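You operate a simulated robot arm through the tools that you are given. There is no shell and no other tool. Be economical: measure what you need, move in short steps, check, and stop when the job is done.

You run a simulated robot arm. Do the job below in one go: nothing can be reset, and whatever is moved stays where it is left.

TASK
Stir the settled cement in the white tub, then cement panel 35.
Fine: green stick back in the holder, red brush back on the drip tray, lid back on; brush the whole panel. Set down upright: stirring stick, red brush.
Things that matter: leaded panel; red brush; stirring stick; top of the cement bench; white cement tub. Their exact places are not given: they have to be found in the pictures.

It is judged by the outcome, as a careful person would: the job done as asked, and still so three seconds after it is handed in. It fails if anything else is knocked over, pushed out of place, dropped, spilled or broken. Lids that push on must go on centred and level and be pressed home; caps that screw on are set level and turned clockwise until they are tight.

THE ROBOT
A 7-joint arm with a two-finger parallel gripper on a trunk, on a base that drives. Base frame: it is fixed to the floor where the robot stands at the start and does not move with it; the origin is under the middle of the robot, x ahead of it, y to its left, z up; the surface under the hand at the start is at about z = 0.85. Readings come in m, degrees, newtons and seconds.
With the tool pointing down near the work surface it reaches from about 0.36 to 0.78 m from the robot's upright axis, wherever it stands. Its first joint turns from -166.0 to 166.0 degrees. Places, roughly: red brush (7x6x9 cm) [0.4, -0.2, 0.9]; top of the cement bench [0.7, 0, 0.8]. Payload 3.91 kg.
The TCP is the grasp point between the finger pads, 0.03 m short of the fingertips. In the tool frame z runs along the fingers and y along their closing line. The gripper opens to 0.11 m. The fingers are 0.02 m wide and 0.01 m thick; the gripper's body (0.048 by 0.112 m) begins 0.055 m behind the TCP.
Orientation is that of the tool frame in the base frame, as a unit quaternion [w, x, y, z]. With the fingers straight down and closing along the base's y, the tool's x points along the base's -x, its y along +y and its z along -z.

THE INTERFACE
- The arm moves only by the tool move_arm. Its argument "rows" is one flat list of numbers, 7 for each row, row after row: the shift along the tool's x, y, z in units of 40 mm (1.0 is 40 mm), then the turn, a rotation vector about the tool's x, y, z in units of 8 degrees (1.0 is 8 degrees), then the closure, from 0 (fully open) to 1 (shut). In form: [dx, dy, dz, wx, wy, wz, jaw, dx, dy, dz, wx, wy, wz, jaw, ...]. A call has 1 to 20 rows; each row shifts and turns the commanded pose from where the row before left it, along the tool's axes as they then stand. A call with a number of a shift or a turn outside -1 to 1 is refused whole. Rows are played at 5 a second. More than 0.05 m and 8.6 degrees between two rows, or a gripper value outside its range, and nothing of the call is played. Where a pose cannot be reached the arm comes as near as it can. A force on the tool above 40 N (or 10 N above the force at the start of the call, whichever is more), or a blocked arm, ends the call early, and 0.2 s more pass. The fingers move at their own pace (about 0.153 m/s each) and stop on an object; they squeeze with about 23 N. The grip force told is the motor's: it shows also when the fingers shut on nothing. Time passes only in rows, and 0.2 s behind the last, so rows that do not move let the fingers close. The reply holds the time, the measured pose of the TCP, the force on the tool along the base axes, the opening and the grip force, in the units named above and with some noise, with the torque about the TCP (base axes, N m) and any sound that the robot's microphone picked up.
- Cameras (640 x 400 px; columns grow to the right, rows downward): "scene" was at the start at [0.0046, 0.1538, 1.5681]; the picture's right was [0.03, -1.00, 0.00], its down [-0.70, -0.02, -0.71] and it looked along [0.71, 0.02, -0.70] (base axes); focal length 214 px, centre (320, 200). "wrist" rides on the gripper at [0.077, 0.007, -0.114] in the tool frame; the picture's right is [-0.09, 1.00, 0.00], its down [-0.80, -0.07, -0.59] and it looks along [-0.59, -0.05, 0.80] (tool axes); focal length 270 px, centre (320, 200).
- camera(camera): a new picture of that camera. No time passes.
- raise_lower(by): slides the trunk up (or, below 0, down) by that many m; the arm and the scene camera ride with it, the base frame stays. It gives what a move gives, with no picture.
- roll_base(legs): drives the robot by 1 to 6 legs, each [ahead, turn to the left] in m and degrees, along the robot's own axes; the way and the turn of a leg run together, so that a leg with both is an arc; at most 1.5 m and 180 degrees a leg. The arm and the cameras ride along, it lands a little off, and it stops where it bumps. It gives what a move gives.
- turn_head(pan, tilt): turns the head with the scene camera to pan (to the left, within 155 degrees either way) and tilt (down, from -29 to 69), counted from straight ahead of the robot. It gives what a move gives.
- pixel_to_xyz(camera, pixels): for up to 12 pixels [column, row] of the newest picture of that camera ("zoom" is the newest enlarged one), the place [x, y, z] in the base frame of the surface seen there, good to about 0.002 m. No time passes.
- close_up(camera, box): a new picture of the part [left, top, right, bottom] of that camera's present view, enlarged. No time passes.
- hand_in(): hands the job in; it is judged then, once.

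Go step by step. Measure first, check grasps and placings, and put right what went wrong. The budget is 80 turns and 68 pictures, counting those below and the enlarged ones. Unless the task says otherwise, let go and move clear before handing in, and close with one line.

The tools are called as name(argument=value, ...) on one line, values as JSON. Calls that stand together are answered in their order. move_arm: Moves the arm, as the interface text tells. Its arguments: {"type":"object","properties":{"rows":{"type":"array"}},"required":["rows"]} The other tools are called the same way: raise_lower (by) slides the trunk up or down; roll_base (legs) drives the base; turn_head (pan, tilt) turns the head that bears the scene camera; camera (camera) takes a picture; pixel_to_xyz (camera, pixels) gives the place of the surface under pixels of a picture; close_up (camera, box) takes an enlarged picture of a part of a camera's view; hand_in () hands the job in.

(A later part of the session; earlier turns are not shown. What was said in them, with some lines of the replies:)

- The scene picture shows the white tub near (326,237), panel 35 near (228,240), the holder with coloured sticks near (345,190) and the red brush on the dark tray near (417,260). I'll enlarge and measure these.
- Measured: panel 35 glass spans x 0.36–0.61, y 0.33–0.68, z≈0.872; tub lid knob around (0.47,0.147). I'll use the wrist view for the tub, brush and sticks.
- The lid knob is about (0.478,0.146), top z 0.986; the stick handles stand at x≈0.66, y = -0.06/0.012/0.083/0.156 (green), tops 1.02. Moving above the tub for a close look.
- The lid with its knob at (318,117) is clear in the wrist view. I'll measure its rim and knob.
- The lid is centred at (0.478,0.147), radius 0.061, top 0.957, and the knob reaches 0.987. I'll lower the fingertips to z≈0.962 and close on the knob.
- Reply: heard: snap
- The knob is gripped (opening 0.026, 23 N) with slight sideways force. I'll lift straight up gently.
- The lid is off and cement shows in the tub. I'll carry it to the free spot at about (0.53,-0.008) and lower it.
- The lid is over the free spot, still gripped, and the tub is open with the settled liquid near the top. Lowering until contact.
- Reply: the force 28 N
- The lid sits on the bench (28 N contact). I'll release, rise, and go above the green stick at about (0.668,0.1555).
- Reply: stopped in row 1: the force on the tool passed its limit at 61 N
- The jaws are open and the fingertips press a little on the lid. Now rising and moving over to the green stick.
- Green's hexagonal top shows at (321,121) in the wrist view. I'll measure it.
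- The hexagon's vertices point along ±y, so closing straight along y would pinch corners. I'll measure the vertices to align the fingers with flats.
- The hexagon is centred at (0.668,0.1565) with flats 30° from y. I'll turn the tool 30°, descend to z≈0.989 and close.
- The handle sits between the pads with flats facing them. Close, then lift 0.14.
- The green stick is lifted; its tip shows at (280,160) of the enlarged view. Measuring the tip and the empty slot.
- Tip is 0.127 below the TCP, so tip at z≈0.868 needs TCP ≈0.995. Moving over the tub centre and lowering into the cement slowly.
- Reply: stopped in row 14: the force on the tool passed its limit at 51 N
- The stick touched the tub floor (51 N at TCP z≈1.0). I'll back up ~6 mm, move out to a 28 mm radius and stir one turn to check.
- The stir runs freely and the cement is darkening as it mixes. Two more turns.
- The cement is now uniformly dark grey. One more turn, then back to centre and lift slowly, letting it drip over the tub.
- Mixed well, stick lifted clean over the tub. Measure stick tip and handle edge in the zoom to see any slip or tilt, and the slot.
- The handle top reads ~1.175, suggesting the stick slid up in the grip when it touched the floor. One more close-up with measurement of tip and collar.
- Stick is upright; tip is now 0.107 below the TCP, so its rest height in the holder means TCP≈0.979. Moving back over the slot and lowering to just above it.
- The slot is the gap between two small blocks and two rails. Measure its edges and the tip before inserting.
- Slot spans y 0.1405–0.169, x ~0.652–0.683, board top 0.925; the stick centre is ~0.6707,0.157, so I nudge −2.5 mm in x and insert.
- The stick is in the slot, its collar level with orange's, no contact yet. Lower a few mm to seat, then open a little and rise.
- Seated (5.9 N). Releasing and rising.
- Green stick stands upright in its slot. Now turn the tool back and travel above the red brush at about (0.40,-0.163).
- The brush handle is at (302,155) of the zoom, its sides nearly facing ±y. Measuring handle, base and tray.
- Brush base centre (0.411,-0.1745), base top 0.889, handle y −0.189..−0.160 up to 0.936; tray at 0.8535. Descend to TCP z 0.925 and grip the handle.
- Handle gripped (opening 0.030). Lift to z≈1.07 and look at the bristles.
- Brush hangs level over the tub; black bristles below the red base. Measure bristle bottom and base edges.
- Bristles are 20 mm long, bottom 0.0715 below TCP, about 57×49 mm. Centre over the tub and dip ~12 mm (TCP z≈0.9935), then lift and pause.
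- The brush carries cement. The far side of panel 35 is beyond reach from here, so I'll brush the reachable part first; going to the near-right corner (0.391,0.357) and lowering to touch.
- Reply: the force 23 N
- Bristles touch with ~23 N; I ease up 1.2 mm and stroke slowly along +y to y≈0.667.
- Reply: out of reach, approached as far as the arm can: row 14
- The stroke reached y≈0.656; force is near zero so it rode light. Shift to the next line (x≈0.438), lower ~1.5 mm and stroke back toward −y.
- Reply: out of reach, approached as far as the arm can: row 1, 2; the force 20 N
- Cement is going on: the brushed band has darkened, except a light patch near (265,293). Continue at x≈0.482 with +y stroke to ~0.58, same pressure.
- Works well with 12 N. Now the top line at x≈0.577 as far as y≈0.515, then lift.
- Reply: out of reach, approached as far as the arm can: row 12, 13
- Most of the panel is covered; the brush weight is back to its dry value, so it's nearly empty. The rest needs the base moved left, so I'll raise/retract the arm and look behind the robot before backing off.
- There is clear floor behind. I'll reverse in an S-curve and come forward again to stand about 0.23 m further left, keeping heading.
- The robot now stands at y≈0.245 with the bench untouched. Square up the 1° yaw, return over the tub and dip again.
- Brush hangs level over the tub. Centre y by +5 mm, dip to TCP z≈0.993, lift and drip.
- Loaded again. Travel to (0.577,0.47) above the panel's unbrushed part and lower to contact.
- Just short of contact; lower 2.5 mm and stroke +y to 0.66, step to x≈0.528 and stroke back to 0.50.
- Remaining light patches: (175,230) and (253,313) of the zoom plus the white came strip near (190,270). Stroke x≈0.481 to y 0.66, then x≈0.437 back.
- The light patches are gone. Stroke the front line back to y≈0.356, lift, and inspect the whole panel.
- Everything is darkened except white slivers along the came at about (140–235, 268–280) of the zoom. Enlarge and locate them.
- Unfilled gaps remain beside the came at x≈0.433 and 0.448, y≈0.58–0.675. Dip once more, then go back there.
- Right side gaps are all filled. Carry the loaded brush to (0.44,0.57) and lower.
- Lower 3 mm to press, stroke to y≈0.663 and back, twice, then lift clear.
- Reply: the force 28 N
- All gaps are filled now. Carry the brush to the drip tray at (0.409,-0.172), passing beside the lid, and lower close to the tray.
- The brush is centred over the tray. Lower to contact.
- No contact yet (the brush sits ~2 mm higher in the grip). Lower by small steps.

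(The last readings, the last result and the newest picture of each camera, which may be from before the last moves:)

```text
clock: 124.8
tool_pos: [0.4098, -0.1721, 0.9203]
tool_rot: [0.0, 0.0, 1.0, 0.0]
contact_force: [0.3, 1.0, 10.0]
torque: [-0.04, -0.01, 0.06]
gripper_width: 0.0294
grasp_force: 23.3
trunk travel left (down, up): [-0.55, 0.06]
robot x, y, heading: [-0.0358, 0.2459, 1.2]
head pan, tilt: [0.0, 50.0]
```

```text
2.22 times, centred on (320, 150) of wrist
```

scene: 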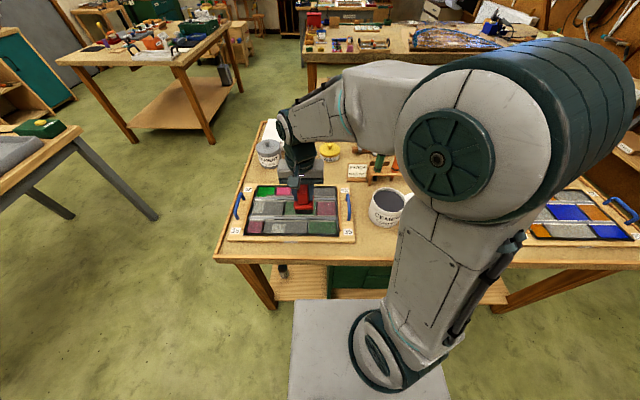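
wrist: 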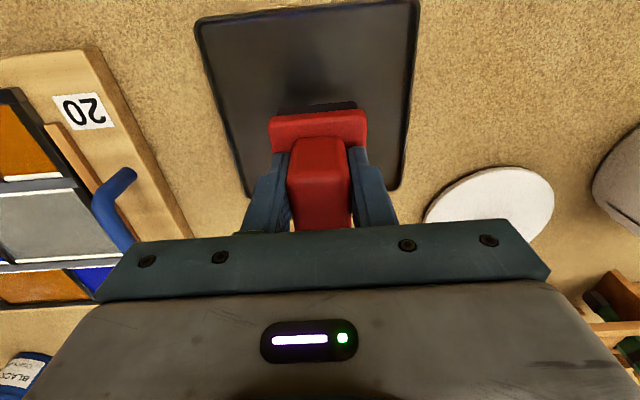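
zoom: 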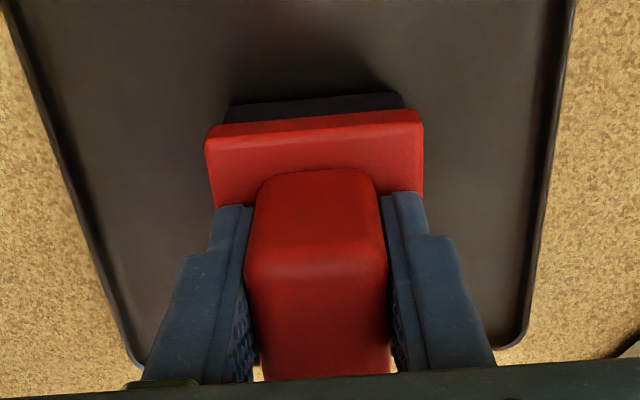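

Brush is on the tray (10 N). Open, rise, and move above the lid at (0.531,-0.008).

move_arm(rows=[0, 0, 0, 0, 0, 0, 0.6, 0, 0, 0, 0, 0, 0, 0.4, 0, 0, 0, 0, 0, 0, 0.3, 0, 0, -0.5, 0, 0, 0, 0.3, 0, 0, -1, 0, 0, 0, 0.3, 0, 0, -1, 0, 0, 0, 0.3, 0, 0, -1, 0, 0, 0, 0.3, -0.606, 0.82, 0, 0, 0, 0, 0.3, -0.606, 0.82, 0, 0, 0, 0, 0.3, -0.606, 0.82, 0, 0, 0, 0, 0.3, -0.606, 0.82, 0, 0, 0, 0, 0.3, -0.606, 0.82, 0, 0, 0, 0, 0.3, 0, 0, 0, 0, 0, 0, 0.3])

camera(camera="wrist")

```text
clock: 127.6
tool_pos: [0.5275, -0.0083, 1.0619]
tool_rot: [-0.001, 0.0, 1.0, 0.002]
contact_force: [0.2, -0.1, 0.5]
torque: [-0.02, 0.02, 0.01]
gripper_width: 0.077
grasp_force: 0.1
trunk travel left (down, up): [-0.55, 0.06]
robot x, y, heading: [-0.0371, 0.2438, 1.0]
head pan, tilt: [0.0, 50.0]
```

```text
12 pictures are left
```

wrist: 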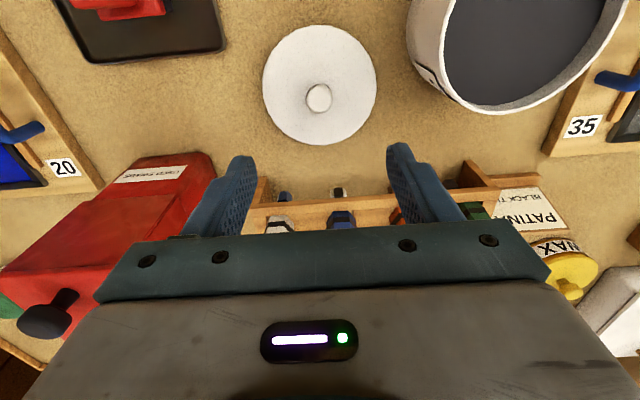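

Lid knob at (319,97) and tub rim visible. Measure knob, lid edges, tub rim, and the brush.

pixel_to_xyz(camera="wrist", pixels=[[319, 97], [307, 98], [331, 97], [319, 108], [319, 88], [265, 85], [374, 85], [319, 144], [319, 27], [500, 108], [120, 5], [150, 5]])

close_up(camera="scene", box=[340, 150, 520, 270])

```text
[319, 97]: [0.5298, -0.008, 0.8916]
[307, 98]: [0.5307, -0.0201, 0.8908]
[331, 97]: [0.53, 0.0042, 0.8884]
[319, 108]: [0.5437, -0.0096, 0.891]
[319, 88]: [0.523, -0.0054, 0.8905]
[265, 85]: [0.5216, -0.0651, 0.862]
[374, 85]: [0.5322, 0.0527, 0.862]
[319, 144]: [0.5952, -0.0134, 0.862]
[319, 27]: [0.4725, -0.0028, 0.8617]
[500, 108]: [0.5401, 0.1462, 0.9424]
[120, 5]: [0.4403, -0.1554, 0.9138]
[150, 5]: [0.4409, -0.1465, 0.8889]
```

```text
3.33 times, centred on (430, 210) of scene
```

zoom: 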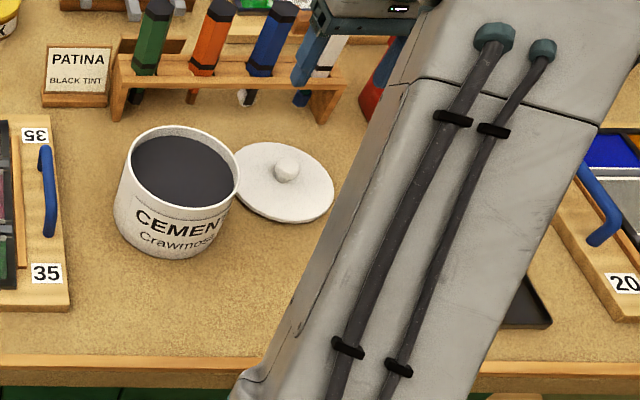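

Lid centre ≈(0.533,-0.007), knob top 0.891. Lower to TCP z 0.899, grip, and lift.

move_arm(rows=[-0.14, 0.01, 0, 0, 0, 0, 0.3, 0, 0, 1, 0, 0, 0, 0.3, 0, 0, 1, 0, 0, 0, 0.3, 0, 0, 1, 0, 0, 0, 0.3, 0, 0, 0.7, 0, 0, 0, 0.3, 0, 0, 0.35, 0, 0, 0, 0.3, 0, 0, 0, 0, 0, 0, 0.6, 0, 0, 0, 0, 0, 0, 1, 0, 0, 0, 0, 0, 0, 1, 0, 0, 0, 0, 0, 0, 1])

```text
clock: 129.8
tool_pos: [0.5332, -0.0075, 0.9]
tool_rot: [-0.001, 0.0, 1.0, 0.0]
contact_force: [-0.3, 0.9, -0.2]
torque: [-0.03, 0.02, -0.01]
gripper_width: 0.0269
grasp_force: 22.7
trunk travel left (down, up): [-0.55, 0.06]
robot x, y, heading: [-0.0364, 0.2457, 1.1]
head pan, tilt: [0.0, 50.0]
```

Knob gripped (0.027). Lift and carry over the tub centre.

move_arm(rows=[0, 0, -0.4, 0, 0, 0, 1, 0, 0, -0.9, 0, 0, 0, 1, 0, 0, -0.9, 0, 0, 0, 1, 0, 0, -0.9, 0, 0, 0, 1, 0, 0, -0.5, 0, 0, 0, 1, 0.345, 0.965, 0, 0, 0, 0, 1, 0.345, 0.965, 0, 0, 0, 0, 1, 0.345, 0.965, 0, 0, 0, 0, 1, 0.345, 0.965, 0, 0, 0, 0, 1, 0, 0, 0.4, 0, 0, 0, 1, 0, 0, 0, 0, 0, 0, 1])

camera(camera="wrist")

close_up(camera="scene", box=[340, 150, 440, 230])

```text
clock: 132.2
tool_pos: [0.4791, 0.148, 1.0262]
tool_rot: [-0.001, 0.0, 1.0, 0.0]
contact_force: [0.5, -0.9, -1.0]
torque: [0.03, 0.04, 0.02]
gripper_width: 0.0266
grasp_force: 23.4
trunk travel left (down, up): [-0.55, 0.06]
robot x, y, heading: [-0.0364, 0.2451, 1.1]
head pan, tilt: [0.0, 50.0]
```

```text
10 pictures are left
```

wrist: 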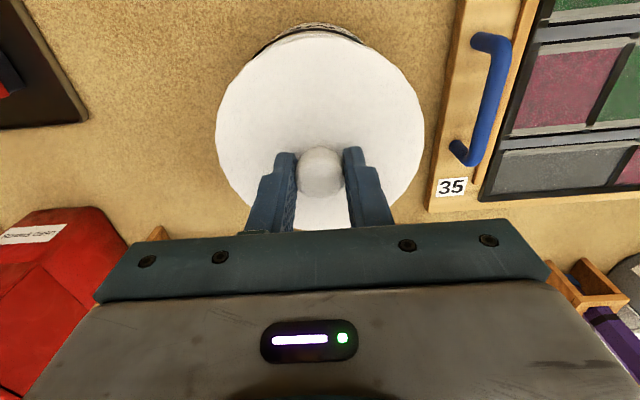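

```text
5.00 times, centred on (390, 190) of scene
```

zoom: 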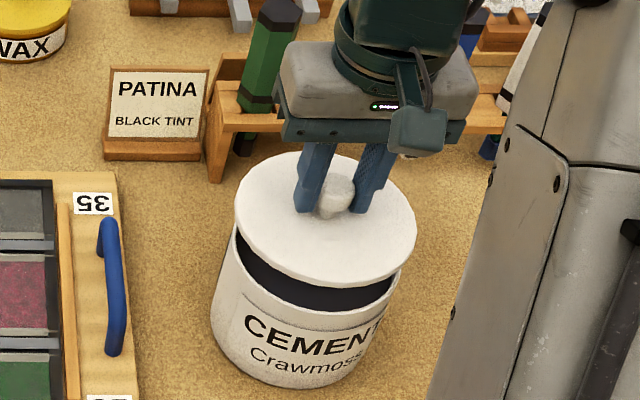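

Lid hangs level above the tub. Measure lid edges and tub walls for centring.

pixel_to_xyz(camera="wrist", pixels=[[219, 125], [422, 125], [320, 40], [320, 32], [240, 70], [400, 70]])

pixel_to_xyz(camera="zoom", pixels=[[300, 330], [300, 290], [225, 290], [385, 320], [413, 220], [238, 215], [325, 300]])

```text
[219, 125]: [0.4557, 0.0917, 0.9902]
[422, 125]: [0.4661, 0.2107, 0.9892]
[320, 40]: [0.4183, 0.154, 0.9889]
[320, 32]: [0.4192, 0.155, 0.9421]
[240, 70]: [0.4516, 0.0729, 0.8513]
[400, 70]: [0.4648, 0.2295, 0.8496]
```

```text
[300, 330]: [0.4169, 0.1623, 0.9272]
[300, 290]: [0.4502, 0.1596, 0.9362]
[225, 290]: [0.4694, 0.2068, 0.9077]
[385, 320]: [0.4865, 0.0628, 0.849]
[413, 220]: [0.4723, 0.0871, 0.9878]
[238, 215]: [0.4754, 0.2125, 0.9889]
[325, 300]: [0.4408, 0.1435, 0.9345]
```

Lid centre is ~2 mm too far in +y. Shift −2 mm, lower to near-seat, then press gently downward.

move_arm(rows=[0, -0.05, 0.2, 0, 0, 0, 1, 0, 0, 0.3, 0, 0, 0, 1, 0, 0, 0.15, 0, 0, 0, 1, 0, 0, 0.08, 0, 0, 0, 1, 0, 0, 0, 0, 0, 0, 1])

close_up(camera="scene", box=[340, 150, 440, 230])

```text
clock: 133.4
tool_pos: [0.4792, 0.1469, 0.9978]
tool_rot: [-0.001, 0.0, 1.0, 0.0]
contact_force: [0.1, 0.1, 0.1]
torque: [0.02, 0.01, 0.01]
gripper_width: 0.0265
grasp_force: 23.7
trunk travel left (down, up): [-0.55, 0.06]
robot x, y, heading: [-0.0371, 0.2446, 0.9]
head pan, tilt: [0.0, 50.0]
```

```text
5.00 times, centred on (390, 190) of scene
```

zoom: 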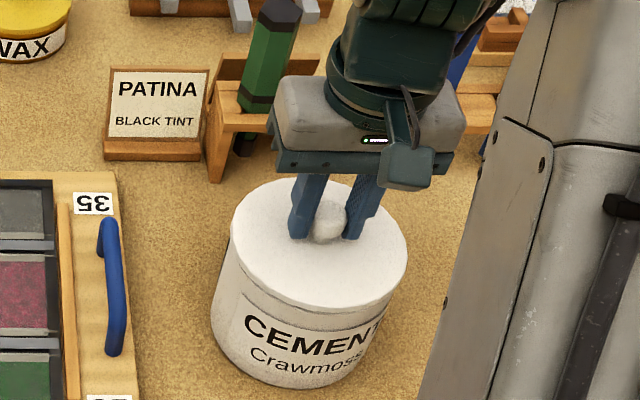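

Lid is on the rim, centred and level. Pressing down in small steps.

move_arm(rows=[0, 0, 0.06, 0, 0, 0, 1, 0, 0, 0.06, 0, 0, 0, 1, 0, 0, 0.06, 0, 0, 0, 1, 0, 0, 0.06, 0, 0, 0, 1, 0, 0, 0.06, 0, 0, 0, 1, 0, 0, 0.06, 0, 0, 0, 1, 0, 0, 0.06, 0, 0, 0, 1, 0, 0, 0.06, 0, 0, 0, 1])

```text
clock: 134.7
tool_pos: [0.4789, 0.1452, 0.9883]
tool_rot: [0.003, 0.0, 1.0, 0.0]
contact_force: [-8.6, 0.2, 21.4]
torque: [0.05, 0.6, 0.01]
gripper_width: 0.0267
grasp_force: 22.9
trunk travel left (down, up): [-0.55, 0.06]
robot x, y, heading: [-0.0378, 0.2461, 0.9]
head pan, tilt: [0.0, 50.0]
heard: snap
stopped in row 6: the force on the tool passed its limit at 44 N (the readings are from after the stop); the commanded pose is now the measured one
```

A snap was heard with 44 N: the lid is home. Release and rise straight up, then check.

move_arm(rows=[0, 0, -0.05, 0, 0, 0, 1, 0, 0, 0, 0, 0, 0, 0.6, 0, 0, 0, 0, 0, 0, 0.3, 0, 0, -0.5, 0, 0, 0, 0.3, 0, 0, -1, 0, 0, 0, 0.3, 0, 0, -1, 0, 0, 0, 0.3, 0, 0, -1, 0, 0, 0, 0.3, 0, 0, 0, 0, 0, 0, 0.3])

camera(camera="wrist")

pixel_to_xyz(camera="wrist", pixels=[[270, 95], [365, 95], [318, 45], [318, 150], [318, 70], [318, 113]])

```text
clock: 136.5
tool_pos: [0.4832, 0.1453, 1.1294]
tool_rot: [0.002, 0.0, 1.0, 0.001]
contact_force: [0.3, -0.3, -0.4]
torque: [0.02, 0.02, 0.02]
gripper_width: 0.0768
grasp_force: 0.0
trunk travel left (down, up): [-0.55, 0.06]
robot x, y, heading: [-0.0362, 0.2462, 1.0]
head pan, tilt: [0.0, 50.0]
```

```text
7 pictures are left
```

wrist: 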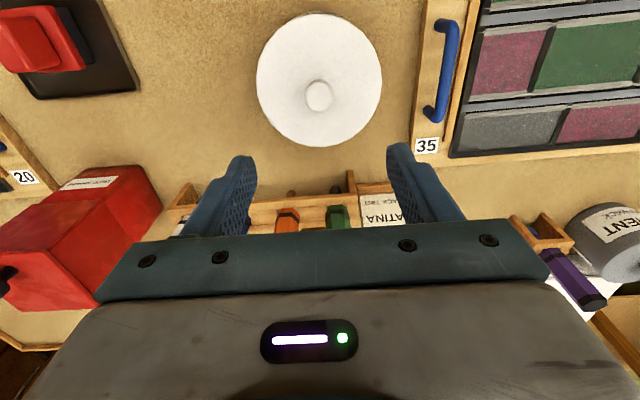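

```text
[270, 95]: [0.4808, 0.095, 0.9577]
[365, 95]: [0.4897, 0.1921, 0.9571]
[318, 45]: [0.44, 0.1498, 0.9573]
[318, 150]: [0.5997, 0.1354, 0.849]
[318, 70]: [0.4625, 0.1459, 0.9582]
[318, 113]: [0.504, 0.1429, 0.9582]
```

Lid is level at 0.957–0.958, its original height. Move the arm up and clear and take a final scene look.

move_arm(rows=[0.2, 0.3, -0.9, 0, 0, 0, 0.3, 0.3, 0.6, -0.7, 0, 0, 0, 0.3, 0.4, 0.7, -0.6, 0, 0, 0, 0.3, 0.4, 0.7, -0.6, 0, 0, 0, 0.3, 0.4, 0.7, -0.6, 0, 0, 0, 0.3, 0.4, 0.7, -0.5, 0, 0, 0, 0.3, 0, 0, 0, 0, 0, 0, 0.3])

turn_head(pan=-20, tilt=50)

camera(camera="scene")

camera(camera="wrist")

```text
clock: 138.1
tool_pos: [0.3982, 0.2923, 1.2838]
tool_rot: [0.001, 0.001, 1.0, 0.0]
contact_force: [0.4, -0.1, -0.6]
torque: [0.0, 0.01, 0.03]
gripper_width: 0.0772
grasp_force: 0.0
trunk travel left (down, up): [-0.55, 0.06]
robot x, y, heading: [-0.037, 0.244, 0.7]
head pan, tilt: [0.0, 50.0]
```

```text
clock: 138.9
tool_pos: [0.3991, 0.2933, 1.2835]
tool_rot: [0.002, 0.001, 1.0, 0.0]
contact_force: [0.5, 0.1, 0.2]
torque: [0.02, 0.0, 0.02]
gripper_width: 0.0766
grasp_force: 0.1
trunk travel left (down, up): [-0.55, 0.06]
robot x, y, heading: [-0.0393, 0.2481, 1.2]
head pan, tilt: [-20.0, 50.0]
```

```text
6 pictures are left
```

scene: 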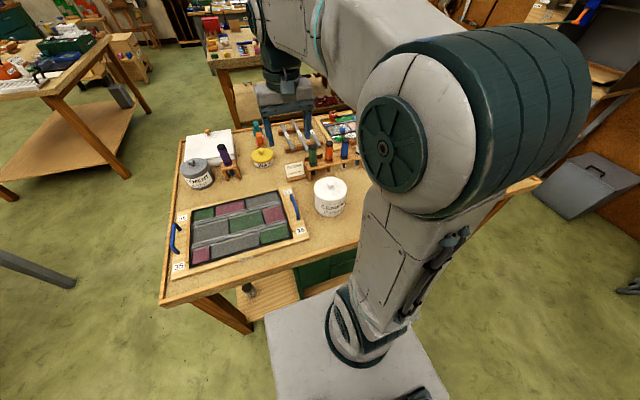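

```text
5 pictures are left
```

wrist: 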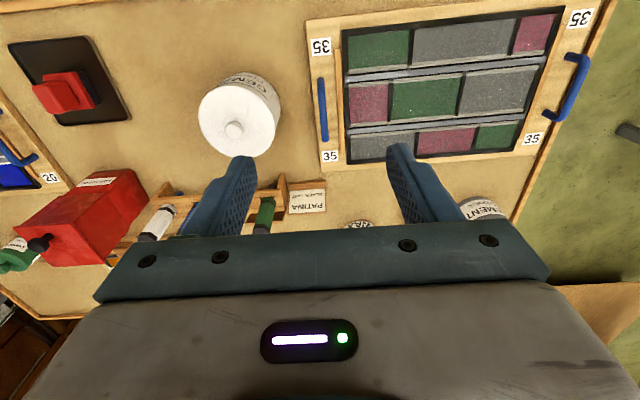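

Brush, tub, lid and sticks all in place. One close-up of the panel to confirm full coverage.

close_up(camera="wrist", box=[330, 0, 570, 170])

close_up(camera="wrist", box=[0, 20, 300, 240])

```text
2.35 times, centred on (450, 85) of wrist
```

zoom: 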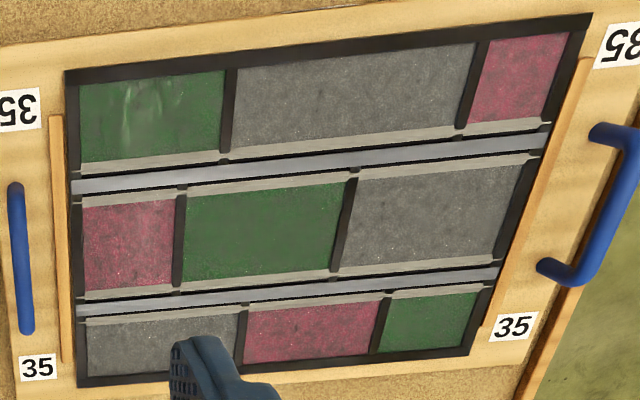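

```text
1.82 times, centred on (150, 130) of wrist
```

zoom: 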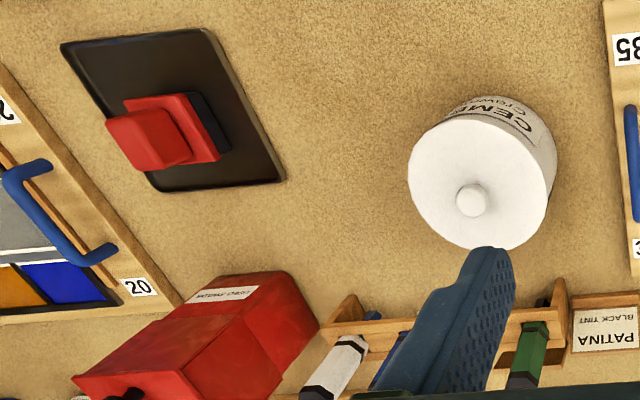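

The panel is evenly coated with all its gaps filled. The brush is upright on its tray, the lid is on and level, the green stick is in its slot, and the bench is clean, so I'm handing in.

hand_in()

```text
The job is handed in.
```

I stirred the cement to an even grey and brushed the whole of panel 35. The green stick is upright in the holder, the red brush is upright on the drip tray, and the lid is pressed home, level and centred.
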